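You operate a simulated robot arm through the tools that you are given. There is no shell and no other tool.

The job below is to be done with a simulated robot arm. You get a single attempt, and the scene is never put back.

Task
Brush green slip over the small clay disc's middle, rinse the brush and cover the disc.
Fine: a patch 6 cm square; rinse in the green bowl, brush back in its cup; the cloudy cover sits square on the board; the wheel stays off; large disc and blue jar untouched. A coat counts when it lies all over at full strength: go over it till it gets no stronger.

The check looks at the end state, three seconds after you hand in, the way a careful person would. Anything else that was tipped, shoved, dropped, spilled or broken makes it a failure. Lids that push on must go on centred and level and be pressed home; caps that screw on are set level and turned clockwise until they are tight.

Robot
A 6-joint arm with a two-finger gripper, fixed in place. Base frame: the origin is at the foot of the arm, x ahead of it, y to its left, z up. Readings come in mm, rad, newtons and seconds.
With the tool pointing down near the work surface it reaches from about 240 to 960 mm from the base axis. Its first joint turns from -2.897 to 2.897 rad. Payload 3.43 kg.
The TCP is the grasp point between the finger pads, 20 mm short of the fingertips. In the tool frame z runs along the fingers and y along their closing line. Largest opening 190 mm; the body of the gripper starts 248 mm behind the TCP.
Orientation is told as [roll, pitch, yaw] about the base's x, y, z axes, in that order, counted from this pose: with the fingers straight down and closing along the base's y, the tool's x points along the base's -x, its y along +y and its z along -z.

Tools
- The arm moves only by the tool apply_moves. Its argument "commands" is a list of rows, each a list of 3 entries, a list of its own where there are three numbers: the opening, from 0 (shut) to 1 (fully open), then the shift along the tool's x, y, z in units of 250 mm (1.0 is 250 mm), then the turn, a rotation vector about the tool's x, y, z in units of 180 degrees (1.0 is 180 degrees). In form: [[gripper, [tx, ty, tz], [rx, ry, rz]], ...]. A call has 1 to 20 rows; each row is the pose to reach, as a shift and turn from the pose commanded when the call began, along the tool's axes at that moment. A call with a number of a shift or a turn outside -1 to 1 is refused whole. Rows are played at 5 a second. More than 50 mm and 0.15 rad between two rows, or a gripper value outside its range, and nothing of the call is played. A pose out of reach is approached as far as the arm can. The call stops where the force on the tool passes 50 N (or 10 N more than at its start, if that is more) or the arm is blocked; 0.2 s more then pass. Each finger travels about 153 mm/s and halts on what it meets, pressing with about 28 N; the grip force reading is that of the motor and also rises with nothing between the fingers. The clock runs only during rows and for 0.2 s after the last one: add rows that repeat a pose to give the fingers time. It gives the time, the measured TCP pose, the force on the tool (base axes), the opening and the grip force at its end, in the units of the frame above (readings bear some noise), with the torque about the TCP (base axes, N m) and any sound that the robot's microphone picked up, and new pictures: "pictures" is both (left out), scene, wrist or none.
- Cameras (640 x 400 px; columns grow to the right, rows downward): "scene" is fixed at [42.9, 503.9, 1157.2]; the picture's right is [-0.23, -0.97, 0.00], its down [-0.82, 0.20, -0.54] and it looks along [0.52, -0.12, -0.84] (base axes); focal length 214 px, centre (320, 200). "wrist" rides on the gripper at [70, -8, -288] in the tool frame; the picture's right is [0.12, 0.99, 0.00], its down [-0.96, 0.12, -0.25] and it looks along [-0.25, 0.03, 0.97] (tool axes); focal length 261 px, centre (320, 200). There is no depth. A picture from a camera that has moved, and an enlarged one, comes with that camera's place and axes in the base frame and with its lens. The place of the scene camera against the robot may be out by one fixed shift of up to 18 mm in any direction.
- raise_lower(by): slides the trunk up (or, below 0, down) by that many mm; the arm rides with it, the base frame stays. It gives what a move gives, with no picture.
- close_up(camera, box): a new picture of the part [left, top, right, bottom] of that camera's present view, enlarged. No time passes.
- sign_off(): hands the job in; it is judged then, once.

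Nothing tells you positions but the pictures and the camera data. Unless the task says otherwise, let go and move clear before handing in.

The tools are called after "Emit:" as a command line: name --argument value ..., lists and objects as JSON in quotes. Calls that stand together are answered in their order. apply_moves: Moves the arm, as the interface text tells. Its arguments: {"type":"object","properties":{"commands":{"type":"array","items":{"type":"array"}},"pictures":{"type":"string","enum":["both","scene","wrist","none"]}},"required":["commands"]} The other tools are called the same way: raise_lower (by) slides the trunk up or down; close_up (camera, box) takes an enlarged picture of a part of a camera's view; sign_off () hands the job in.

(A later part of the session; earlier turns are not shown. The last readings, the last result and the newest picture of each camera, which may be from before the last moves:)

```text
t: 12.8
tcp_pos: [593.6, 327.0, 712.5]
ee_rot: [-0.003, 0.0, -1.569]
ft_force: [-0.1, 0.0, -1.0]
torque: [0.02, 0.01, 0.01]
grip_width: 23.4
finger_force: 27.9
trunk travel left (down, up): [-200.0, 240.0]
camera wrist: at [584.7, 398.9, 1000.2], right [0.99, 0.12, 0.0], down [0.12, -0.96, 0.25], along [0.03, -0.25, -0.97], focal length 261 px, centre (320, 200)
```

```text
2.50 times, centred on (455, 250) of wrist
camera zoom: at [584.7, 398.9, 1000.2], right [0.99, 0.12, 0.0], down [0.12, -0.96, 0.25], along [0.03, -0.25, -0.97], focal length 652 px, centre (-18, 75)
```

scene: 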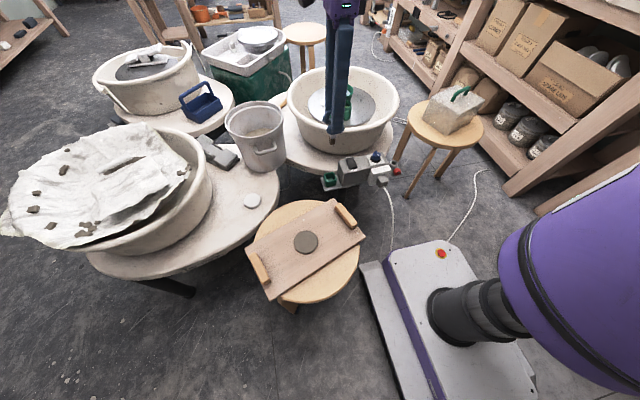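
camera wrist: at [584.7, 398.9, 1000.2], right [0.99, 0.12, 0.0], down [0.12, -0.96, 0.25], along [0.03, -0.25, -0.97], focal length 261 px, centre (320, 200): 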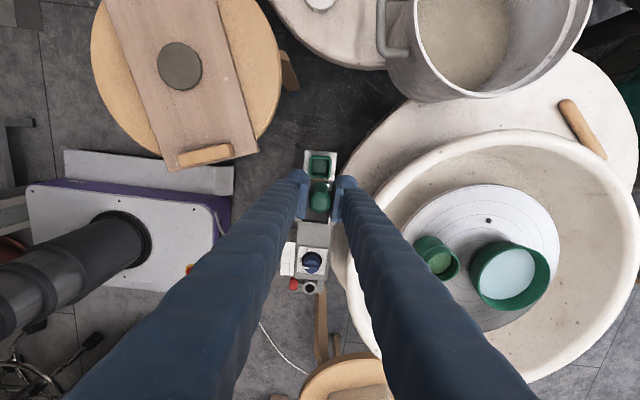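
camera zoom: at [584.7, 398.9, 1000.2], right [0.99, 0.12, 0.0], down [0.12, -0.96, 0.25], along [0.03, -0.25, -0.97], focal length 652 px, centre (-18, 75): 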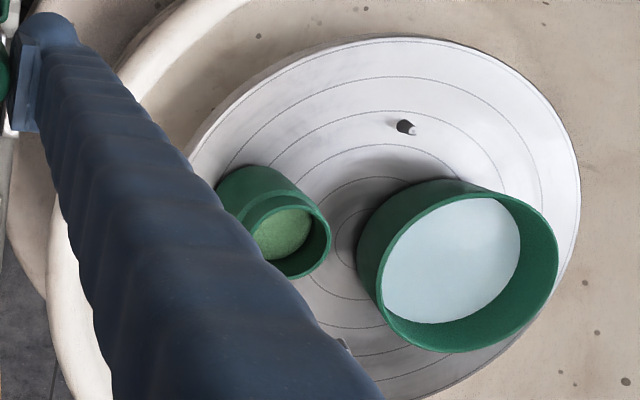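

The bristle tip is about 97 mm below the tool centre, and the bristles measure roughly 25 × 18 mm. I'll raise the brush above the pan rim and carry it over to hover above the green jar.

Emit:
apply_moves --commands '[[0, [0, 0, -0.16], [0, 0, 0]], [0, [0, 0, -0.32], [0, 0, 0]], [0, [-0.055, 0.103, -0.35], [0, 0, 0]], [0, [-0.11, 0.206, -0.35], [0, 0, 0]], [0, [-0.165, 0.309, -0.35], [0, 0, 0]], [0, [-0.22, 0.412, -0.35], [0, 0, 0]], [0, [-0.275, 0.515, -0.35], [0, 0, 0]], [0, [-0.33, 0.618, -0.35], [0, 0, 0]], [0, [-0.385, 0.721, -0.35], [0, 0, 0]], [0, [-0.44, 0.824, -0.35], [0, 0, 0]], [0, [-0.44, 0.824, -0.35], [0, 0, 0]]]' --pictures "both"

Emit:
close_up --camera "wrist" --box '[230, 100, 410, 240]'

Emit:
close_up --camera "scene" --box '[290, 40, 400, 140]'

```text
t: 15.2
tcp_pos: [799.8, 217.4, 798.9]
ee_rot: [-0.003, 0.0, -1.57]
ft_force: [-0.7, 0.0, -0.9]
torque: [0.07, 0.03, 0.01]
grip_width: 23.2
finger_force: 27.8
trunk travel left (down, up): [-200.0, 240.0]
camera wrist: at [792.2, 288.1, 1087.0], right [0.99, 0.12, 0.0], down [0.12, -0.96, 0.25], along [0.03, -0.25, -0.97], focal length 261 px, centre (320, 200)
```

scene: 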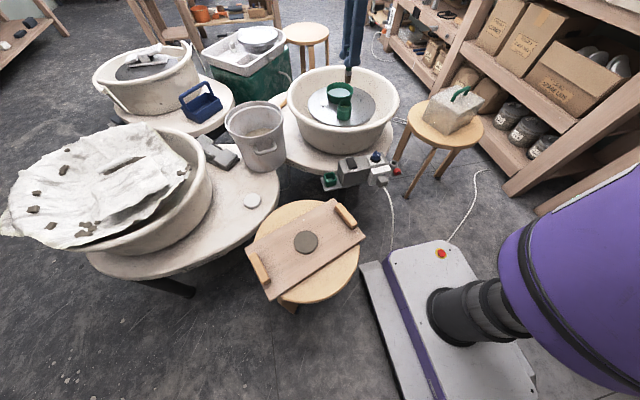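
wrist: 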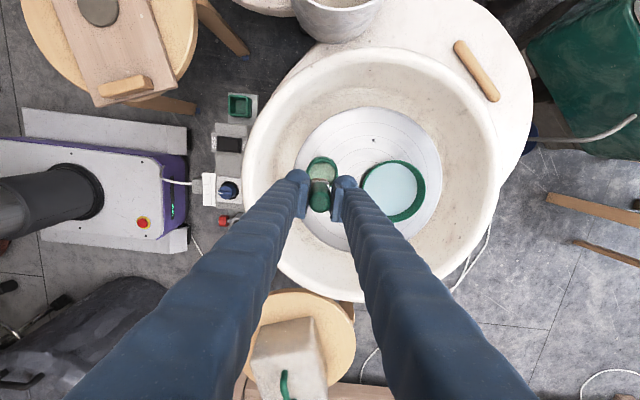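

```text
2.86 times, centred on (320, 170) of wrist
camera zoom: at [792.2, 288.1, 1087.0], right [0.99, 0.12, 0.0], down [0.12, -0.96, 0.25], along [0.03, -0.25, -0.97], focal length 745 px, centre (320, 286)
```

zoom: 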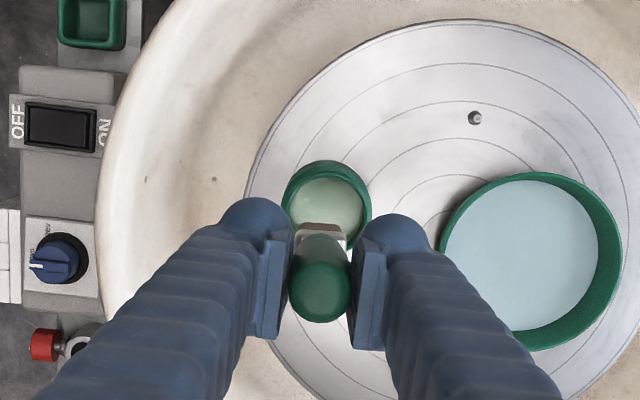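

```text
4.00 times, centred on (345, 90) of scene
camera zoom: at [42.9, 503.9, 1157.2], right [-0.23, -0.97, 0.0], down [-0.82, 0.2, -0.54], along [0.52, -0.12, -0.84], focal length 858 px, centre (220, 640)
```

zoom: 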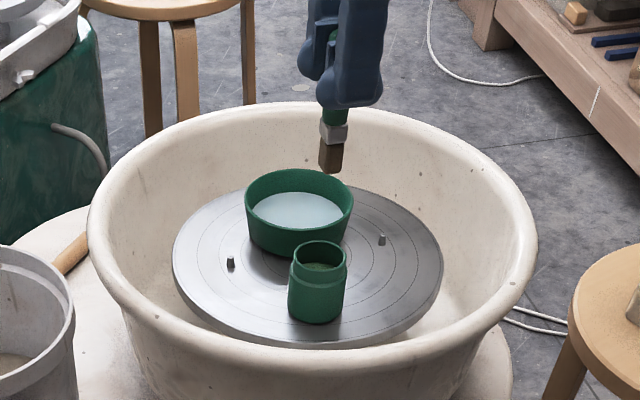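

The jar's opening reads as about (805, 218). I'll shift over and come down until the tip is just above the rim, then check alignment from both cameras.

Emit:
apply_moves --commands '[[0, [0.004, 0.02, 0], [0, 0, 0]], [0, [0.004, 0.02, 0.08], [0, 0, 0]], [0, [0.004, 0.02, 0.16], [0, 0, 0]], [0, [0.004, 0.02, 0.24], [0, 0, 0]], [0, [0.004, 0.02, 0.3], [0, 0, 0]], [0, [0.004, 0.02, 0.3], [0, 0, 0]], [0, [0.004, 0.02, 0.3], [0, 0, 0]]]' --pictures "none"

Emit:
close_up --camera "wrist" --box '[270, 120, 370, 220]'

Emit:
close_up --camera "scene" --box '[320, 60, 370, 130]'

```text
t: 16.8
tcp_pos: [804.6, 217.1, 724.6]
ee_rot: [0.001, -0.001, -1.57]
ft_force: [0.9, -1.0, -0.8]
torque: [0.0, -0.01, 0.01]
grip_width: 23.3
finger_force: 28.3
trunk travel left (down, up): [-200.0, 240.0]
```

```text
4.00 times, centred on (320, 170) of wrist
camera zoom: at [795.1, 287.7, 1012.4], right [0.99, 0.12, 0.0], down [0.12, -0.96, 0.25], along [0.03, -0.25, -0.97], focal length 1043 px, centre (320, 320)
```

zoom: 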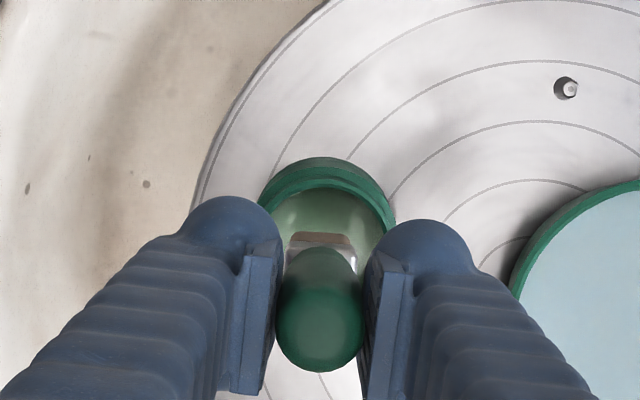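

```text
5.71 times, centred on (345, 95) of scene
camera zoom: at [42.9, 503.9, 1157.2], right [-0.23, -0.97, 0.0], down [-0.82, 0.2, -0.54], along [0.52, -0.12, -0.84], focal length 1226 px, centre (177, 800)
```

zoom: 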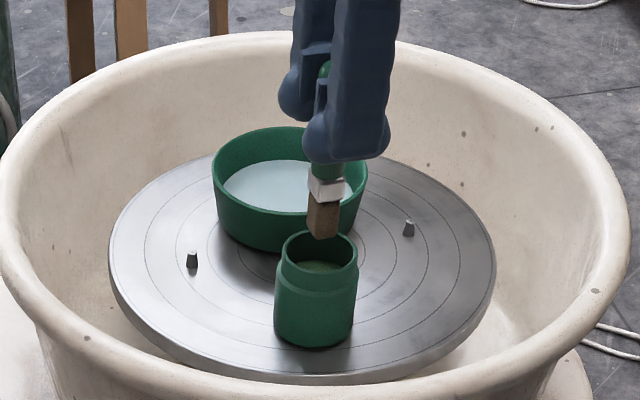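

The brush is a few mm off the jar's centre, which lies about +3 mm in x and +2 mm in y. I'll correct that and lower into the opening gently, watching the force.

Emit:
apply_moves --commands '[[0, [0.0085, 0.012, 0], [0, 0, 0]], [0, [0.0085, 0.012, 0], [0, 0, 0]], [0, [0.0085, 0.012, 0.04], [0, 0, 0]], [0, [0.0085, 0.012, 0.08], [0, 0, 0]], [0, [0.0085, 0.012, 0.1], [0, 0, 0]], [0, [0.0085, 0.012, 0.1], [0, 0, 0]]]' --pictures "none"

Emit:
close_up --camera "wrist" --box '[270, 120, 370, 220]'

Emit:
close_up --camera "scene" --box '[320, 70, 370, 130]'

```text
t: 18.2
tcp_pos: [807.2, 218.9, 699.7]
ee_rot: [-0.001, 0.001, -1.568]
ft_force: [1.3, 0.7, -1.3]
torque: [-0.02, 0.01, -0.01]
grip_width: 23.2
finger_force: 28.0
trunk travel left (down, up): [-200.0, 240.0]
```

```text
4.00 times, centred on (320, 170) of wrist
camera zoom: at [798.4, 290.4, 986.9], right [0.99, 0.12, 0.0], down [0.12, -0.96, 0.25], along [0.03, -0.25, -0.97], focal length 1043 px, centre (320, 320)
```

zoom: 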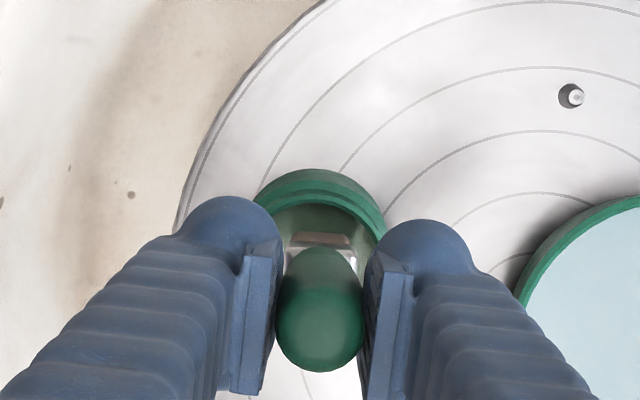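

```text
6.67 times, centred on (345, 100) of scene
camera zoom: at [42.9, 503.9, 1157.2], right [-0.23, -0.97, 0.0], down [-0.82, 0.2, -0.54], along [0.52, -0.12, -0.84], focal length 1430 px, centre (153, 867)
```

zoom: 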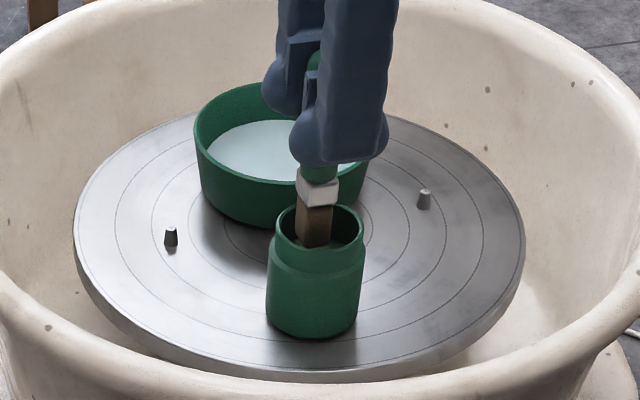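

The tip is inside the rim with good clearance. I'll trim y slightly and dip into the slip.

Emit:
apply_moves --commands '[[0, [-0.005, 0.002, 0], [0, 0, 0]], [0, [-0.005, 0.002, 0.03], [0, 0, 0]], [0, [-0.005, 0.002, 0.06], [0, 0, 0]], [0, [-0.005, 0.002, 0.09], [0, 0, 0]], [0, [-0.005, 0.002, 0.11], [0, 0, 0]], [0, [-0.005, 0.002, 0.11], [0, 0, 0]]]' --pictures "none"

Emit:
close_up --camera "scene" --box '[320, 70, 370, 130]'

Emit:
close_up --camera "wrist" --box '[270, 120, 370, 220]'

```text
t: 19.6
tcp_pos: [808.3, 219.4, 676.9]
ee_rot: [0.002, 0.001, -1.57]
ft_force: [-2.3, -0.8, 33.8]
torque: [-0.09, -0.01, 0.04]
grip_width: 23.4
finger_force: 28.3
trunk travel left (down, up): [-200.0, 240.0]
```

```text
6.67 times, centred on (345, 100) of scene
camera zoom: at [42.9, 503.9, 1157.2], right [-0.23, -0.97, 0.0], down [-0.82, 0.2, -0.54], along [0.52, -0.12, -0.84], focal length 1430 px, centre (153, 867)
```

zoom: 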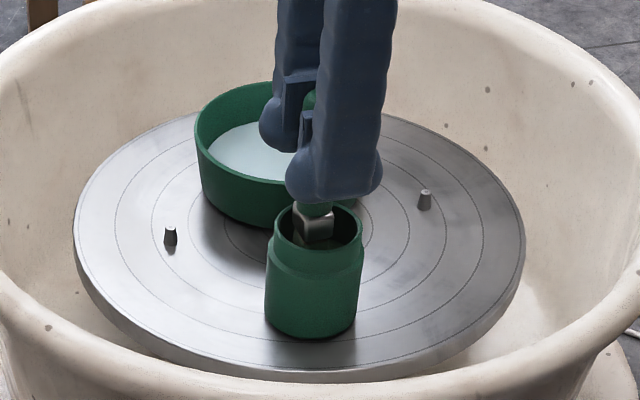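

```text
4.00 times, centred on (320, 170) of wrist
camera zoom: at [798.7, 290.0, 964.0], right [0.99, 0.12, 0.0], down [0.12, -0.96, 0.25], along [0.03, -0.24, -0.97], focal length 1043 px, centre (320, 320)
```

zoom: 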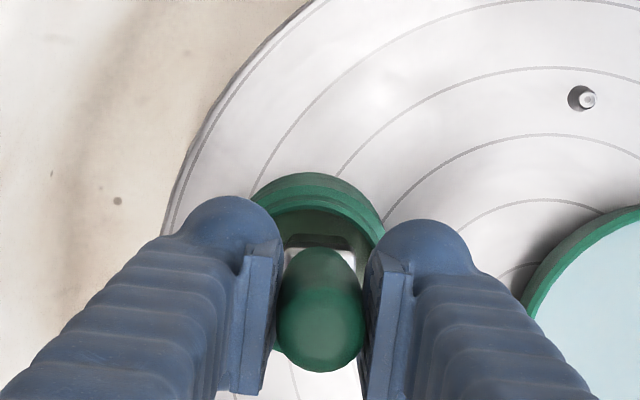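

The force rose to about 34 N, so the bristles have reached the jar's floor. I'll back off at once and check that nothing moved.

Emit:
apply_moves --commands '[[0, [0, 0, -0.02], [0, 0, 0]], [0, [0, 0, -0.04], [0, 0, 0]], [0, [0, 0, -0.048], [0, 0, 0]], [0, [0, 0, -0.048], [0, 0, 0]]]' --pictures "none"

Emit:
close_up --camera "scene" --box '[320, 70, 370, 130]'

```text
t: 20.6
tcp_pos: [808.6, 218.4, 684.2]
ee_rot: [-0.002, 0.001, -1.57]
ft_force: [-0.7, 0.4, -0.6]
torque: [0.02, 0.01, 0.0]
grip_width: 23.1
finger_force: 27.8
trunk travel left (down, up): [-200.0, 240.0]
```

```text
6.67 times, centred on (345, 100) of scene
camera zoom: at [42.9, 503.9, 1157.2], right [-0.23, -0.97, 0.0], down [-0.82, 0.2, -0.54], along [0.52, -0.12, -0.84], focal length 1430 px, centre (153, 867)
```

zoom: 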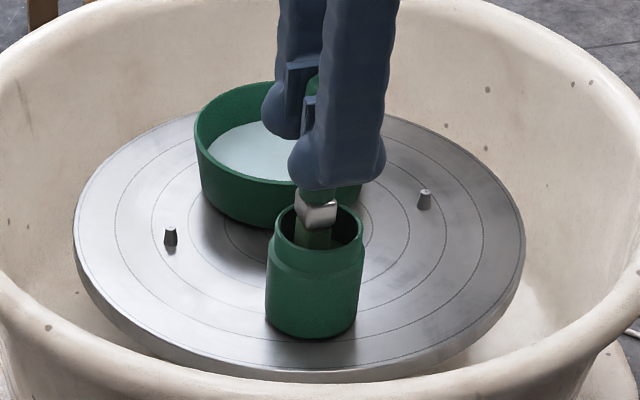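

The bristles came out green and the jar has not moved. I'll lift just above the slip, let it drain a moment, then raise clear and look at the brush.

Emit:
apply_moves --commands '[[0, [0, 0, -0.04], [0, 0, 0]], [0, [0, 0, -0.06], [0, 0, 0]], [0, [0, 0, -0.06], [0, 0, 0]], [0, [0, 0, -0.06], [0, 0, 0]], [0, [0, 0, -0.06], [0, 0, 0]], [0, [0, 0, -0.06], [0, 0, 0]], [0, [0, 0, -0.1], [0, 0, 0]], [0, [0, 0, -0.16], [0, 0, 0]], [0, [0, 0, -0.22], [0, 0, 0]], [0, [0, 0, -0.28], [0, 0, 0]], [0, [0, 0, -0.34], [0, 0, 0]], [0, [0, 0, -0.4], [0, 0, 0]], [0, [0, 0, -0.46], [0, 0, 0]], [0, [0, 0, -0.5], [0, 0, 0]], [0, [0, 0, -0.5], [0, 0, 0]]]' --pictures "none"

Emit:
close_up --camera "scene" --box '[310, 30, 380, 130]'

Emit:
close_up --camera "wrist" --box '[230, 100, 410, 240]'

```text
t: 23.8
tcp_pos: [809.1, 219.1, 809.4]
ee_rot: [-0.002, 0.001, -1.57]
ft_force: [0.5, 0.0, -1.2]
torque: [0.01, 0.01, 0.02]
grip_width: 23.4
finger_force: 28.1
trunk travel left (down, up): [-200.0, 240.0]
```

```text
4.00 times, centred on (345, 80) of scene
camera zoom: at [42.9, 503.9, 1157.2], right [-0.23, -0.97, 0.0], down [-0.82, 0.2, -0.54], along [0.52, -0.12, -0.84], focal length 858 px, centre (220, 680)
```

zoom: 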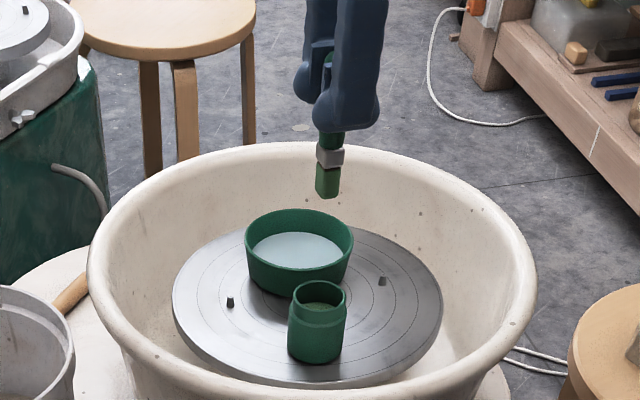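

```text
2.86 times, centred on (320, 170) of wrist
camera zoom: at [799.9, 290.1, 1097.0], right [0.99, 0.12, 0.0], down [0.12, -0.96, 0.25], along [0.03, -0.25, -0.97], focal length 745 px, centre (320, 286)
```

zoom: 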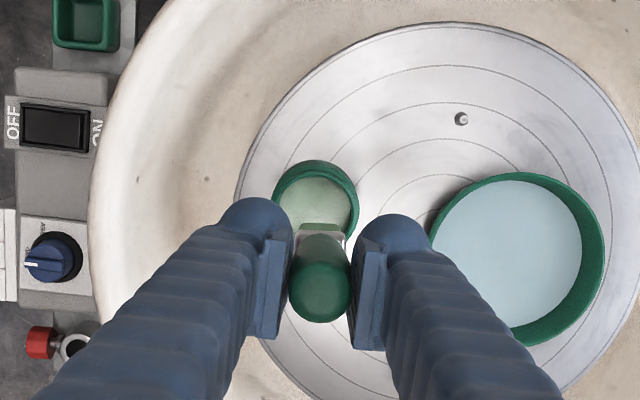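

The bristles are evenly loaded. I'll carry the brush across to the clay disc in two smooth legs, turning the tool 20° so its axes match the board.

Emit:
apply_moves --commands '[[0, [0.03, -0.055, 0], [0, 0, 0]], [0, [0.08, -0.148, 0], [0, 0, 0]], [0, [0.14, -0.26, 0], [0, 0, 0]], [0, [0.2, -0.37, 0], [0, 0, 0]], [0, [0.26, -0.482, 0], [0, 0, 0]], [0, [0.32, -0.593, 0], [0, 0, 0]], [0, [0.38, -0.704, 0], [0, 0, 0]], [0, [0.44, -0.815, 0], [0, 0, 0]], [0, [0.5, -0.927, 0], [0, 0, 0]], [0, [0.532, -0.986, 0], [0, 0, 0]]]' --pictures "none"

Emit:
apply_moves --commands '[[0, [0.03, -0.055, 0], [0, 0, -0.01]], [0, [0.08, -0.148, 0.02], [0, 0, -0.02]], [0, [0.14, -0.26, 0.06], [0, 0, -0.03]], [0, [0.2, -0.37, 0.1], [0, 0, -0.04]], [0, [0.26, -0.482, 0.15], [0, 0, -0.05]], [0, [0.32, -0.593, 0.2], [0, 0, -0.06]], [0, [0.38, -0.704, 0.25], [0, 0, -0.07]], [0, [0.44, -0.815, 0.3], [0, 0, -0.085]], [0, [0.5, -0.927, 0.36], [0, 0, -0.1]], [0, [0.532, -0.986, 0.4], [0, 0, -0.1103]], [0, [0.532, -0.986, 0.4], [0, 0, -0.1103]]]' --pictures "both"

Emit:
close_up --camera "wrist" --box '[230, 80, 410, 240]'

Emit:
close_up --camera "scene" --box '[250, 150, 370, 300]'

```text
t: 26.0
tcp_pos: [559.9, 352.7, 808.4]
ee_rot: [0.0, 0.001, -1.569]
ft_force: [0.0, 0.2, -0.3]
torque: [0.05, -0.01, 0.01]
grip_width: 23.5
finger_force: 28.7
trunk travel left (down, up): [-200.0, 240.0]
```

```text
t: 28.4
tcp_pos: [314.3, 484.3, 709.9]
ee_rot: [0.001, -0.001, -1.223]
ft_force: [0.9, 0.4, -0.1]
torque: [-0.04, -0.02, 0.0]
grip_width: 23.7
finger_force: 28.2
trunk travel left (down, up): [-200.0, 240.0]
camera wrist: at [282.6, 547.9, 997.7], right [0.89, 0.45, 0.0], down [0.44, -0.87, 0.25], along [0.11, -0.22, -0.97], focal length 261 px, centre (320, 200)
```

scene: 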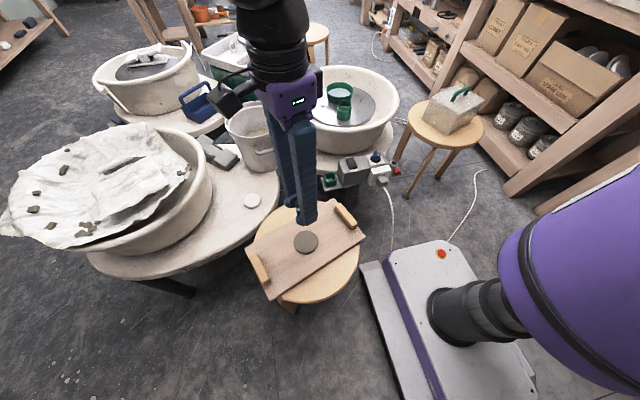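
wrist: 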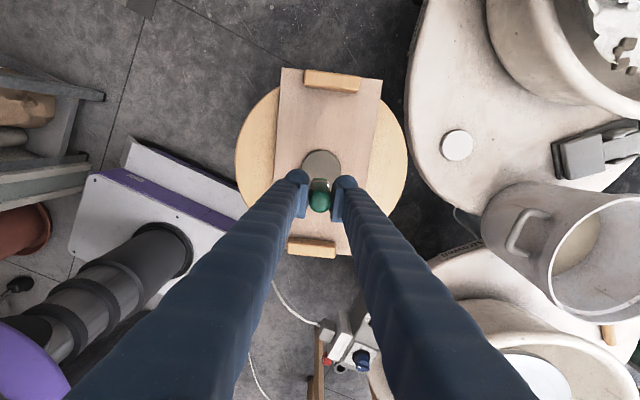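

```text
2.50 times, centred on (320, 160) of wrist
camera zoom: at [282.6, 547.9, 997.7], right [0.89, 0.45, 0.0], down [0.44, -0.87, 0.25], along [0.11, -0.22, -0.97], focal length 652 px, centre (320, 300)
```

zoom: 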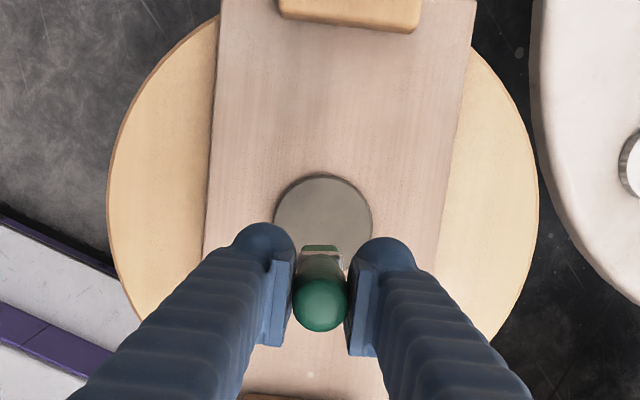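

```text
2.67 times, centred on (310, 225) of scene
camera zoom: at [42.9, 503.9, 1157.2], right [-0.23, -0.97, 0.0], down [-0.82, 0.2, -0.54], along [0.52, -0.12, -0.84], focal length 572 px, centre (347, 133)
```

zoom: 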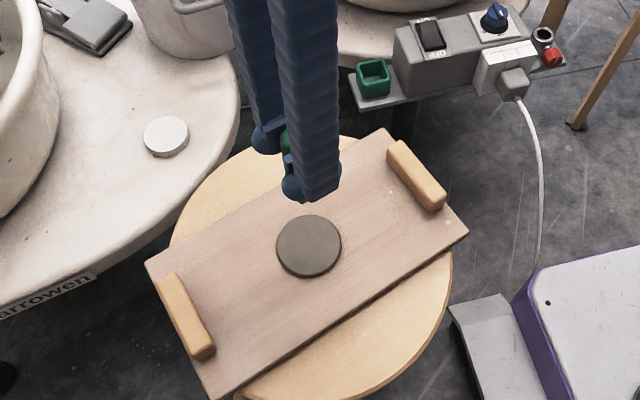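

I'm over the disc. I'll step back 70 mm along the board and lower, so the whole disc is visible in the wrist view for an accurate centre.

Emit:
apply_moves --commands '[[0, [-0.08, 0, 0.06], [0, 0, 0]], [0, [-0.16, 0, 0.14], [0, 0, 0]], [0, [-0.24, 0, 0.24], [0, 0, 0]], [0, [-0.28, 0, 0.34], [0, 0, 0]], [0, [-0.28, 0, 0.4], [0, 0, 0]], [0, [-0.28, 0, 0.4], [0, 0, 0]], [0, [-0.28, 0, 0.4], [0, 0, 0]]]' --pictures "both"

Emit:
close_up --camera "wrist" --box '[220, 50, 420, 210]'

Emit:
close_up --camera "scene" --box '[280, 190, 350, 270]'

```text
t: 30.0
tcp_pos: [339.9, 420.3, 611.1]
ee_rot: [-0.001, 0.001, -1.224]
ft_force: [-0.2, 0.0, -0.1]
torque: [0.04, -0.03, 0.0]
grip_width: 23.8
finger_force: 28.2
trunk travel left (down, up): [-200.0, 240.0]
camera wrist: at [308.3, 484.4, 898.3], right [0.89, 0.45, 0.0], down [0.44, -0.87, 0.25], along [0.11, -0.22, -0.97], focal length 261 px, centre (320, 200)
```

scene: 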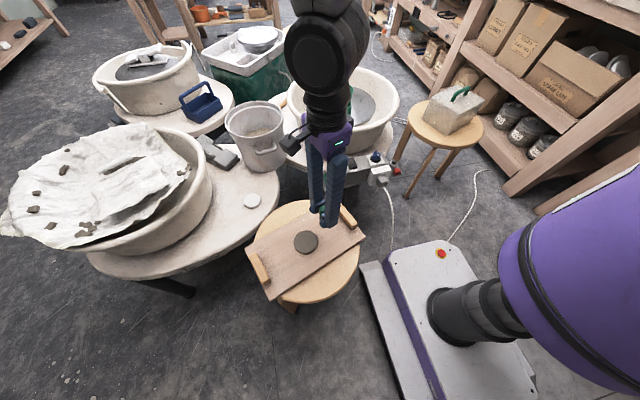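
wrist: 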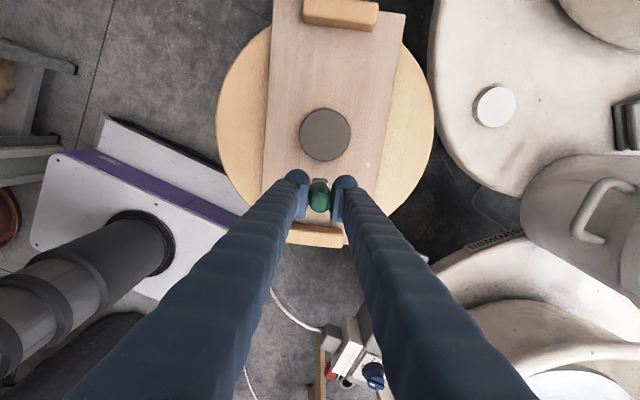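

```text
2.50 times, centred on (320, 130) of wrist
camera zoom: at [308.3, 484.4, 898.3], right [0.89, 0.45, 0.0], down [0.44, -0.87, 0.25], along [0.11, -0.22, -0.97], focal length 652 px, centre (320, 375)
```

zoom: 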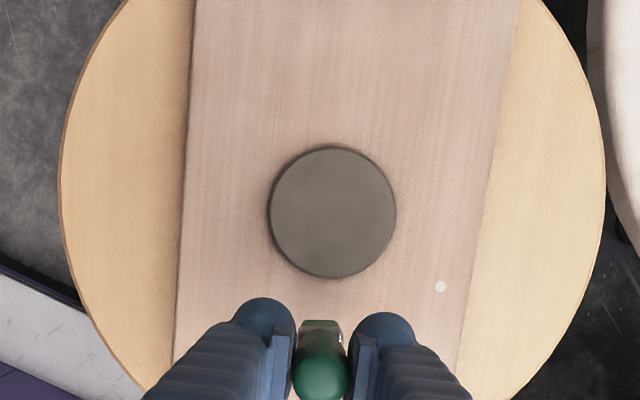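

```text
5.00 times, centred on (315, 230) of scene
camera zoom: at [42.9, 503.9, 1157.2], right [-0.23, -0.97, 0.0], down [-0.82, 0.2, -0.54], along [0.52, -0.12, -0.84], focal length 1072 px, centre (345, 50)
```

zoom: 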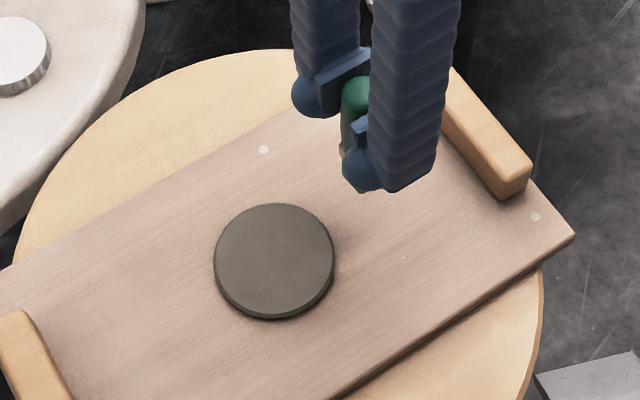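

The disc is about 80 mm across, centred near (316, 486), which is +69.4 mm along tool x from here. I'll move over its middle, then ease down in small steps to find contact.

Emit:
apply_moves --commands '[[0, [0.08, 0, 0], [0, 0, 0]], [0, [0.18, 0, 0], [0, 0, 0]], [0, [0.2776, -0.0004, 0], [0, 0, 0]], [0, [0.2776, -0.0004, 0.04], [0, 0, 0]], [0, [0.2776, -0.0004, 0.07], [0, 0, 0]], [0, [0.2776, -0.0004, 0.07], [0, 0, 0]]]' --pictures "none"

Emit:
close_up --camera "scene" --box '[280, 200, 340, 270]'

```text
t: 31.4
tcp_pos: [314.3, 482.8, 591.4]
ee_rot: [-0.001, -0.001, -1.223]
ft_force: [-0.2, 0.1, -0.1]
torque: [0.0, 0.0, -0.03]
grip_width: 23.7
finger_force: 28.3
trunk travel left (down, up): [-200.0, 240.0]
```

```text
5.71 times, centred on (310, 235) of scene
camera zoom: at [42.9, 503.9, 1157.2], right [-0.23, -0.97, 0.0], down [-0.82, 0.2, -0.54], along [0.52, -0.12, -0.84], focal length 1226 px, centre (377, 0)
```

zoom: 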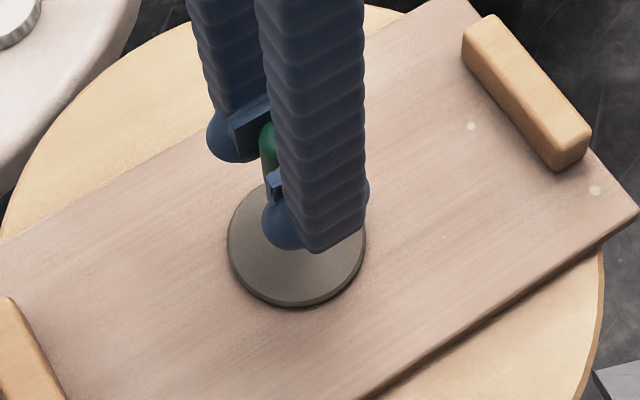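

Emit:
apply_moves --commands '[[0, [0, 0, 0], [0, 0, 0]], [0, [0, 0, 0], [0, 0, 0]]]' --pictures "wrist"

Emit:
close_up --camera "wrist" --box '[250, 110, 390, 220]'

```text
t: 32.0
tcp_pos: [315.9, 482.4, 592.1]
ee_rot: [-0.001, 0.0, -1.223]
ft_force: [-0.2, -0.4, 0.2]
torque: [-0.01, -0.04, 0.02]
grip_width: 23.4
finger_force: 28.1
trunk travel left (down, up): [-200.0, 240.0]
camera wrist: at [283.2, 547.3, 880.3], right [0.89, 0.45, 0.0], down [0.44, -0.87, 0.25], along [0.11, -0.22, -0.97], focal length 261 px, centre (320, 200)
```

wrist: 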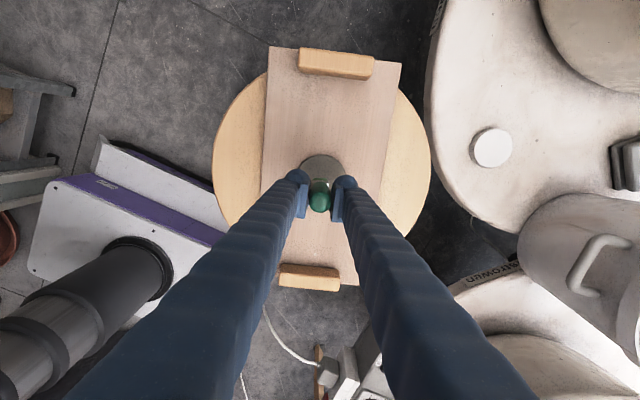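

```text
3.64 times, centred on (320, 165) of wrist
camera zoom: at [283.2, 547.3, 880.3], right [0.89, 0.45, 0.0], down [0.44, -0.87, 0.25], along [0.11, -0.22, -0.97], focal length 948 px, centre (320, 327)
```

zoom: 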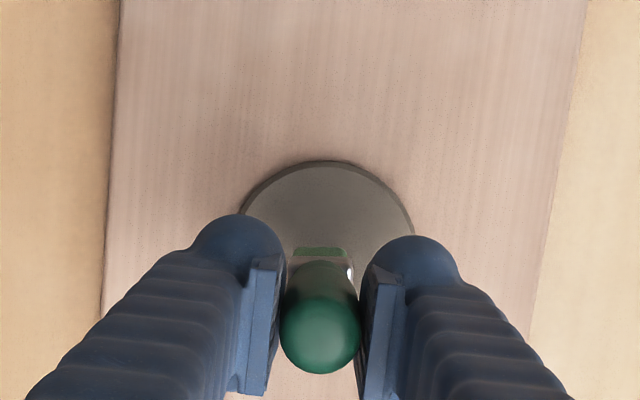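

The disc's centre shows up about 4 mm to the +y side of the tool axis. I'll shift across and re-check the picture before touching down.

Emit:
apply_moves --commands '[[0, [-0.002, 0.008, 0], [0, 0, 0]], [0, [-0.004, 0.016, 0], [0, 0, 0]], [0, [-0.004, 0.016, 0], [0, 0, 0]], [0, [-0.004, 0.016, 0], [0, 0, 0]], [0, [-0.004, 0.016, 0], [0, 0, 0]]]' --pictures "none"

Emit:
close_up --camera "wrist" --box '[250, 110, 390, 220]'

Emit:
close_up --camera "wrist" --box '[295, 150, 345, 185]'

```text
t: 33.2
tcp_pos: [319.0, 484.4, 593.3]
ee_rot: [0.002, -0.001, -1.223]
ft_force: [-0.3, 0.2, -0.3]
torque: [0.03, 0.01, -0.02]
grip_width: 23.7
finger_force: 27.9
trunk travel left (down, up): [-200.0, 240.0]
```

```text
3.64 times, centred on (320, 165) of wrist
camera zoom: at [286.7, 547.7, 880.2], right [0.89, 0.45, 0.0], down [0.44, -0.87, 0.25], along [0.11, -0.22, -0.97], focal length 948 px, centre (320, 327)
```

zoom: 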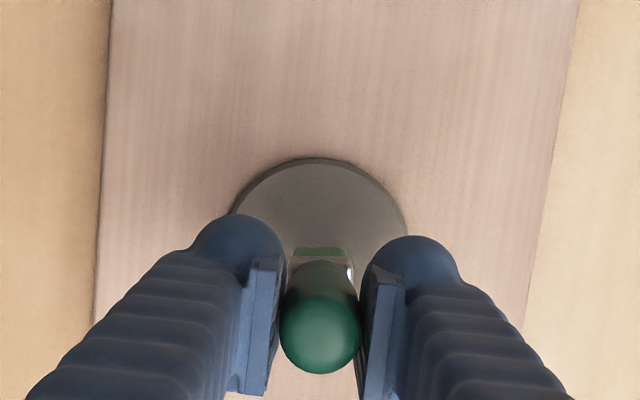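

```text
11.43 times, centred on (320, 168) of wrist
camera zoom: at [286.7, 547.7, 880.2], right [0.89, 0.45, 0.0], down [0.44, -0.87, 0.25], along [0.11, -0.22, -0.97], focal length 2979 px, centre (320, 571)
```

zoom: 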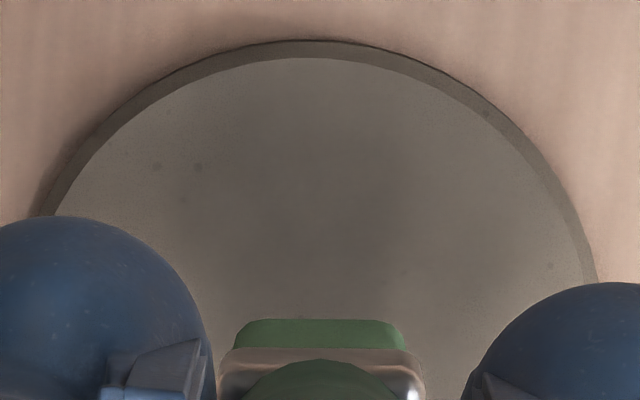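

Now the offset is only about (+0.8, -1.5) mm. I'll trim that and start easing down towards the clay.

Emit:
apply_moves --commands '[[0, [0.003, -0.006, 0], [0, 0, 0]], [0, [0.003, -0.006, 0.012], [0, 0, 0]], [0, [0.003, -0.006, 0.024], [0, 0, 0]], [0, [0.003, -0.006, 0.03], [0, 0, 0]], [0, [0.003, -0.006, 0.03], [0, 0, 0]]]' --pictures "none"

Emit:
apply_moves --commands '[[0, [0, 0, 0.006], [0, 0, 0]], [0, [0, 0, 0.01], [0, 0, 0]], [0, [0, 0, 0.01], [0, 0, 0]]]' --pictures "none"

Emit:
close_up --camera "wrist" --box '[295, 150, 345, 185]'

```text
t: 34.4
tcp_pos: [317.0, 483.8, 585.5]
ee_rot: [0.0, -0.001, -1.223]
ft_force: [0.1, -0.1, -0.2]
torque: [-0.01, -0.01, 0.01]
grip_width: 23.8
finger_force: 28.1
trunk travel left (down, up): [-200.0, 240.0]
```

```text
t: 35.2
tcp_pos: [316.1, 485.5, 582.2]
ee_rot: [-0.001, 0.001, -1.223]
ft_force: [-0.1, 0.5, -0.4]
torque: [0.01, -0.01, 0.01]
grip_width: 23.6
finger_force: 28.0
trunk travel left (down, up): [-200.0, 240.0]
```

```text
11.43 times, centred on (320, 168) of wrist
camera zoom: at [284.9, 548.9, 869.7], right [0.89, 0.45, 0.0], down [0.44, -0.87, 0.25], along [0.11, -0.22, -0.97], focal length 2979 px, centre (320, 571)
```

zoom: 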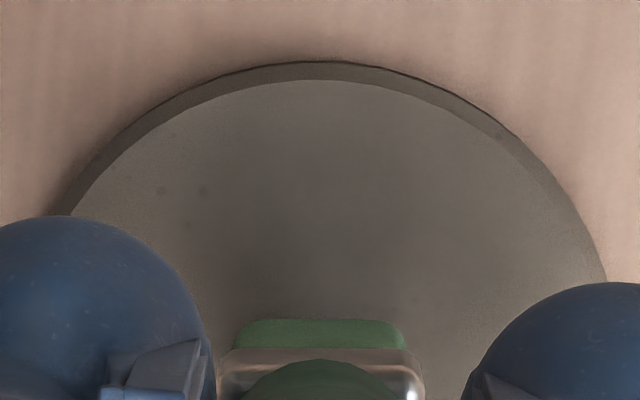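

Emit:
apply_moves --commands '[[0, [0, 0, 0.006], [0, 0, 0]], [0, [0, 0, 0.012], [0, 0, 0]], [0, [0, 0, 0.012], [0, 0, 0]]]' --pictures "none"

Emit:
close_up --camera "wrist" --box '[295, 150, 345, 185]'

```text
t: 36.0
tcp_pos: [318.1, 484.5, 579.8]
ee_rot: [-0.001, 0.001, -1.224]
ft_force: [0.3, 0.1, -0.9]
torque: [-0.01, 0.0, 0.01]
grip_width: 23.6
finger_force: 28.0
trunk travel left (down, up): [-200.0, 240.0]
```

```text
11.43 times, centred on (320, 168) of wrist
camera zoom: at [284.9, 548.1, 866.9], right [0.89, 0.45, 0.0], down [0.44, -0.87, 0.25], along [0.11, -0.22, -0.97], focal length 2979 px, centre (320, 571)
```

zoom: 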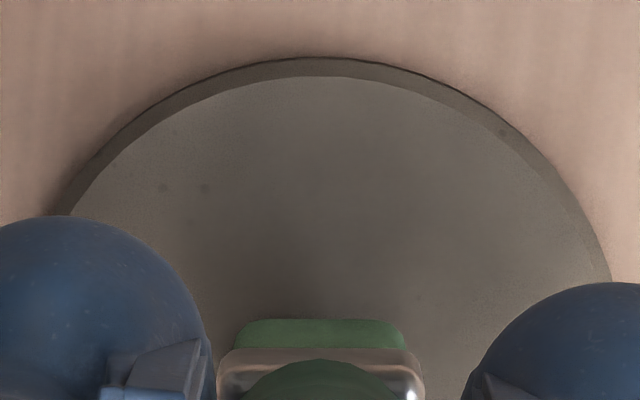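

Emit:
apply_moves --commands '[[0, [0, 0, 0.006], [0, 0, 0]], [0, [0, 0, 0.012], [0, 0, 0]], [0, [0, 0, 0.012], [0, 0, 0]]]' --pictures "none"

Emit:
apply_moves --commands '[[0, [0, 0, 0.006], [0, 0, 0]], [0, [0, 0, 0.01], [0, 0, 0]], [0, [0, 0, 0.01], [0, 0, 0]]]' --pictures "none"

Emit:
close_up --camera "wrist" --box '[295, 150, 345, 185]'

```text
t: 36.8
tcp_pos: [317.8, 485.1, 576.4]
ee_rot: [0.0, 0.001, -1.223]
ft_force: [-0.1, 0.1, -0.5]
torque: [-0.03, -0.01, 0.01]
grip_width: 23.6
finger_force: 27.9
trunk travel left (down, up): [-200.0, 240.0]
```

```text
t: 37.6
tcp_pos: [317.0, 484.6, 574.1]
ee_rot: [0.0, 0.0, -1.225]
ft_force: [0.1, -0.1, -0.1]
torque: [0.0, -0.01, 0.02]
grip_width: 23.6
finger_force: 28.4
trunk travel left (down, up): [-200.0, 240.0]
```

```text
11.43 times, centred on (320, 168) of wrist
camera zoom: at [285.8, 548.9, 861.9], right [0.89, 0.45, 0.0], down [0.44, -0.87, 0.25], along [0.11, -0.22, -0.97], focal length 2979 px, centre (320, 571)
```

zoom: 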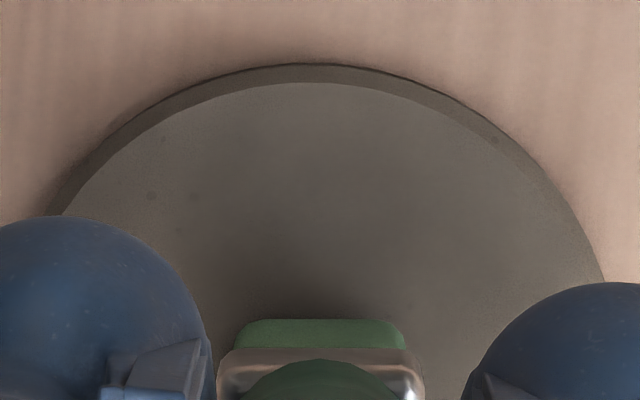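

The contact shadow is tightening under the bristles, so I'll keep stepping down finely.

Emit:
apply_moves --commands '[[0, [0, 0, 0.006], [0, 0, 0]], [0, [0, 0, 0.008], [0, 0, 0]], [0, [0, 0, 0.008], [0, 0, 0]]]' --pictures "none"

Emit:
apply_moves --commands '[[0, [0, 0, 0.006], [0, 0, 0]], [0, [0, 0, 0.008], [0, 0, 0]], [0, [0, 0, 0.008], [0, 0, 0]]]' --pictures "none"

Emit:
close_up --camera "wrist" --box '[295, 150, 345, 185]'

```text
t: 38.4
tcp_pos: [316.9, 485.6, 571.1]
ee_rot: [-0.001, 0.001, -1.224]
ft_force: [-0.2, 0.1, -0.9]
torque: [-0.02, 0.0, -0.01]
grip_width: 23.6
finger_force: 27.6
trunk travel left (down, up): [-200.0, 240.0]
```

```text
t: 39.2
tcp_pos: [316.6, 485.2, 570.0]
ee_rot: [0.0, 0.001, -1.223]
ft_force: [2.3, 0.5, 21.2]
torque: [-0.04, -0.06, 0.03]
grip_width: 23.6
finger_force: 28.0
trunk travel left (down, up): [-200.0, 240.0]
```

```text
11.43 times, centred on (320, 168) of wrist
camera zoom: at [284.5, 548.4, 858.3], right [0.89, 0.45, 0.0], down [0.44, -0.87, 0.25], along [0.11, -0.22, -0.97], focal length 2979 px, centre (320, 571)
```

zoom: 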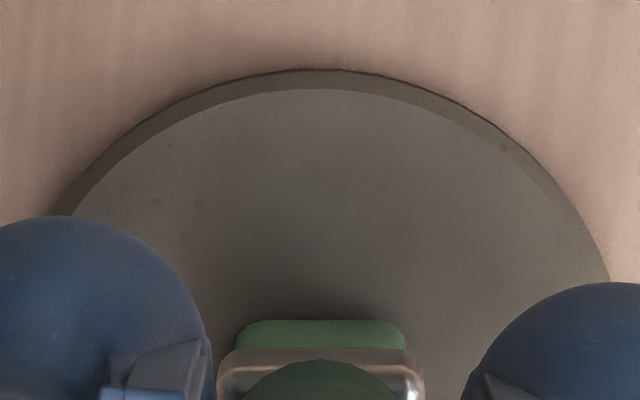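

Contact at TCP z≈570.5, with 21 N. I'll lift a little and step back to see what mark that touch made.

Emit:
apply_moves --commands '[[0, [0, 0, -0.01], [0, 0, 0]], [0, [0, 0, -0.04], [0, 0, 0]], [0, [0, 0, -0.08], [0, 0, 0]], [0, [-0.1, 0, -0.12], [0, 0, 0]], [0, [-0.2, 0, -0.12], [0, 0, 0]], [0, [-0.28, 0, -0.12], [0, 0, 0]], [0, [-0.28, 0, -0.12], [0, 0, 0]], [0, [-0.28, 0, -0.12], [0, 0, 0]]]' --pictures "none"

Emit:
close_up --camera "wrist" --box '[270, 80, 380, 180]'

Emit:
close_up --camera "scene" --box '[280, 215, 340, 265]'

```text
t: 41.0
tcp_pos: [342.5, 418.5, 601.9]
ee_rot: [0.001, -0.001, -1.225]
ft_force: [-0.1, -0.2, -0.8]
torque: [-0.02, -0.04, 0.01]
grip_width: 23.6
finger_force: 28.0
trunk travel left (down, up): [-200.0, 240.0]
```

```text
4.00 times, centred on (325, 130) of wrist
camera zoom: at [310.0, 483.8, 888.7], right [0.89, 0.45, 0.0], down [0.44, -0.87, 0.25], along [0.11, -0.22, -0.97], focal length 1043 px, centre (300, 480)
```

zoom: 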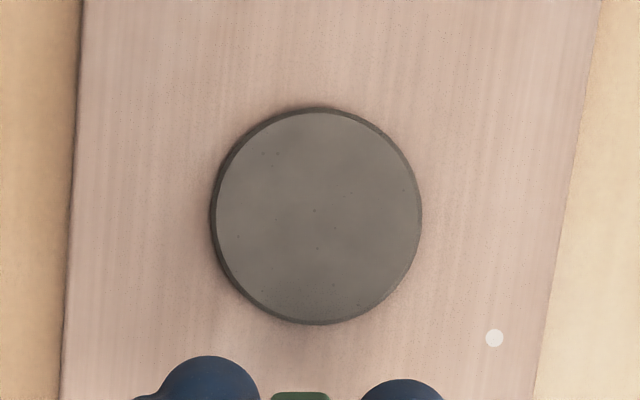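

```text
8.00 times, centred on (310, 240) of scene
camera zoom: at [42.9, 503.9, 1157.2], right [-0.23, -0.97, 0.0], down [-0.82, 0.2, -0.54], along [0.52, -0.12, -0.84], focal length 1716 px, centre (400, -120)
```

zoom: 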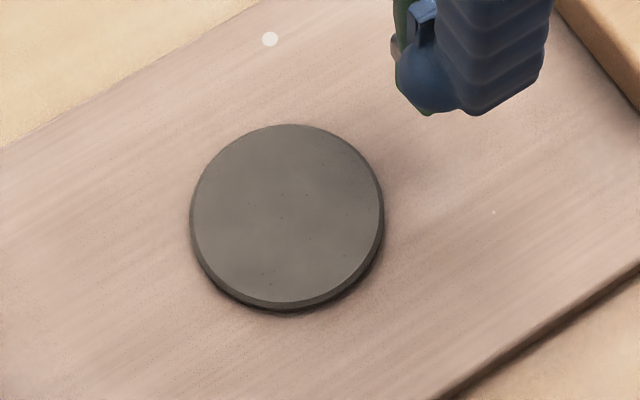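

A still touch leaves no mark, so the slip needs a moving stroke. I'll make one light stroke along the middle, from -20 to +20 mm, then step back and look.

Emit:
apply_moves --commands '[[0, [0.1, 0, 0], [0, 0, 0]], [0, [0.2, 0, 0.02], [0, 0, 0]], [0, [0.2, 0, 0.08], [0, 0, 0]], [0, [0.2, 0, 0.108], [0, 0, 0]], [0, [0.2, 0, 0.1164], [0, 0, 0]], [0, [0.2, 0, 0.1164], [0, 0, 0]], [0, [0.23, 0, 0.1164], [0, 0, 0]], [0, [0.26, 0, 0.1164], [0, 0, 0]], [0, [0.29, 0, 0.1164], [0, 0, 0]], [0, [0.32, 0, 0.1164], [0, 0, 0]], [0, [0.35, 0, 0.1164], [0, 0, 0]], [0, [0.36, 0, 0.1164], [0, 0, 0]]]' --pictures "none"

Emit:
apply_moves --commands '[[0, [0, 0, -0.04], [0, 0, 0]], [0, [-0.04, 0, -0.116], [0, 0, 0]], [0, [-0.2, 0, -0.116], [0, 0, 0]], [0, [-0.36, 0, -0.116], [0, 0, 0]], [0, [-0.36, 0, -0.116], [0, 0, 0]], [0, [-0.36, 0, -0.116], [0, 0, 0]]]' --pictures "none"

Emit:
close_up --camera "wrist" --box '[270, 80, 380, 180]'

Emit:
close_up --camera "scene" --box '[280, 215, 340, 265]'

```text
t: 43.6
tcp_pos: [310.1, 503.9, 570.2]
ee_rot: [-0.001, 0.0, -1.224]
ft_force: [1.5, -5.0, 11.1]
torque: [-0.41, -0.08, 0.01]
grip_width: 23.8
finger_force: 28.0
trunk travel left (down, up): [-200.0, 240.0]
```

```text
t: 45.0
tcp_pos: [341.5, 418.8, 600.6]
ee_rot: [0.0, 0.0, -1.222]
ft_force: [-0.2, 0.1, -0.6]
torque: [0.0, -0.03, 0.03]
grip_width: 23.5
finger_force: 28.1
trunk travel left (down, up): [-200.0, 240.0]
```

```text
4.00 times, centred on (325, 130) of wrist
camera zoom: at [309.0, 482.8, 887.1], right [0.89, 0.45, 0.0], down [0.44, -0.86, 0.25], along [0.11, -0.22, -0.97], focal length 1043 px, centre (300, 480)
```

zoom: 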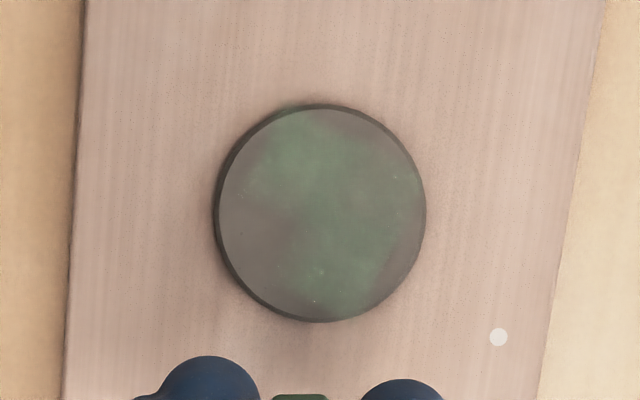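

```text
8.00 times, centred on (310, 240) of scene
camera zoom: at [42.9, 503.9, 1157.2], right [-0.23, -0.97, 0.0], down [-0.82, 0.2, -0.54], along [0.52, -0.12, -0.84], focal length 1716 px, centre (400, -120)
```

zoom: 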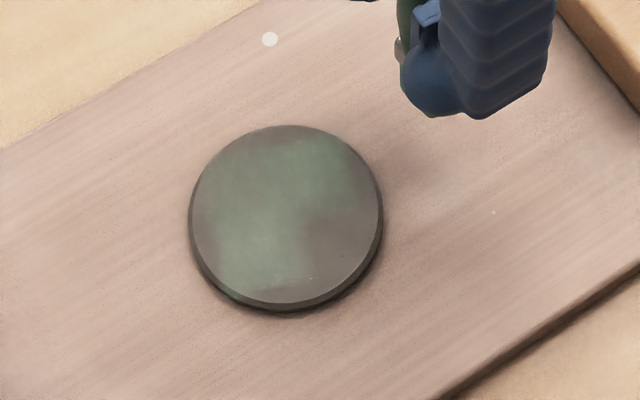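

The stroke left a soft green band. I'll zoom in on how the slip lies to judge footprint and strength.

Emit:
close_up --camera "wrist" --box '[320, 104, 382, 162]'

Emit:
close_up --camera "wrist" --box '[318, 102, 382, 164]'

Emit:
close_up --camera "scene" --box '[300, 228, 332, 256]'

```text
6.90 times, centred on (351, 133) of wrist
camera zoom: at [309.0, 482.8, 887.1], right [0.89, 0.45, 0.0], down [0.44, -0.86, 0.25], along [0.11, -0.22, -0.97], focal length 1798 px, centre (106, 662)
```

zoom: 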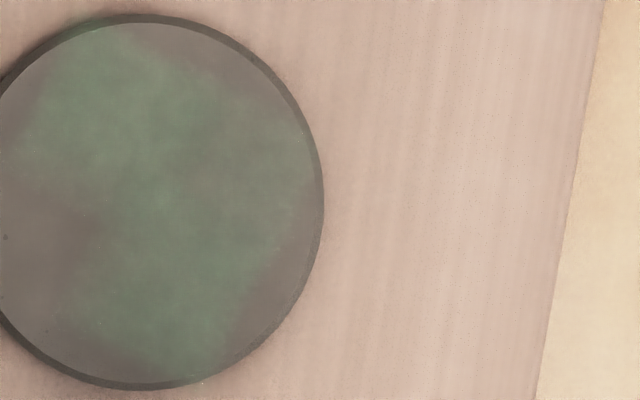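

```text
6.45 times, centred on (350, 133) of wrist
camera zoom: at [309.0, 482.8, 887.1], right [0.89, 0.45, 0.0], down [0.44, -0.86, 0.25], along [0.11, -0.22, -0.97], focal length 1682 px, centre (126, 632)
```

zoom: 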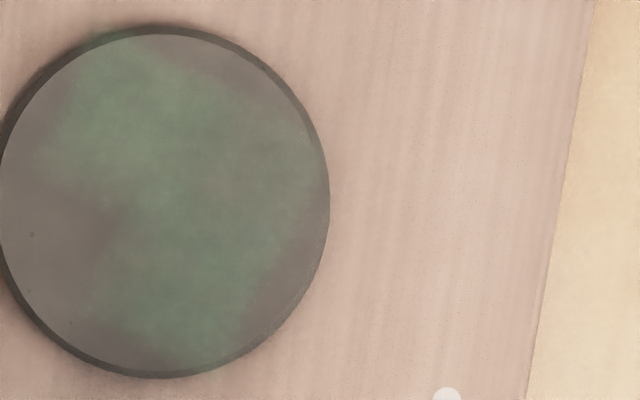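

```text
14.29 times, centred on (316, 242) of scene
camera zoom: at [42.9, 503.9, 1157.2], right [-0.23, -0.97, 0.0], down [-0.82, 0.2, -0.54], along [0.52, -0.12, -0.84], focal length 3064 px, centre (377, -400)
```

zoom: 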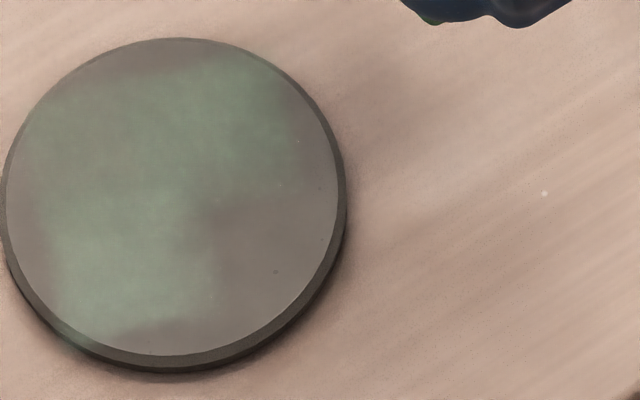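

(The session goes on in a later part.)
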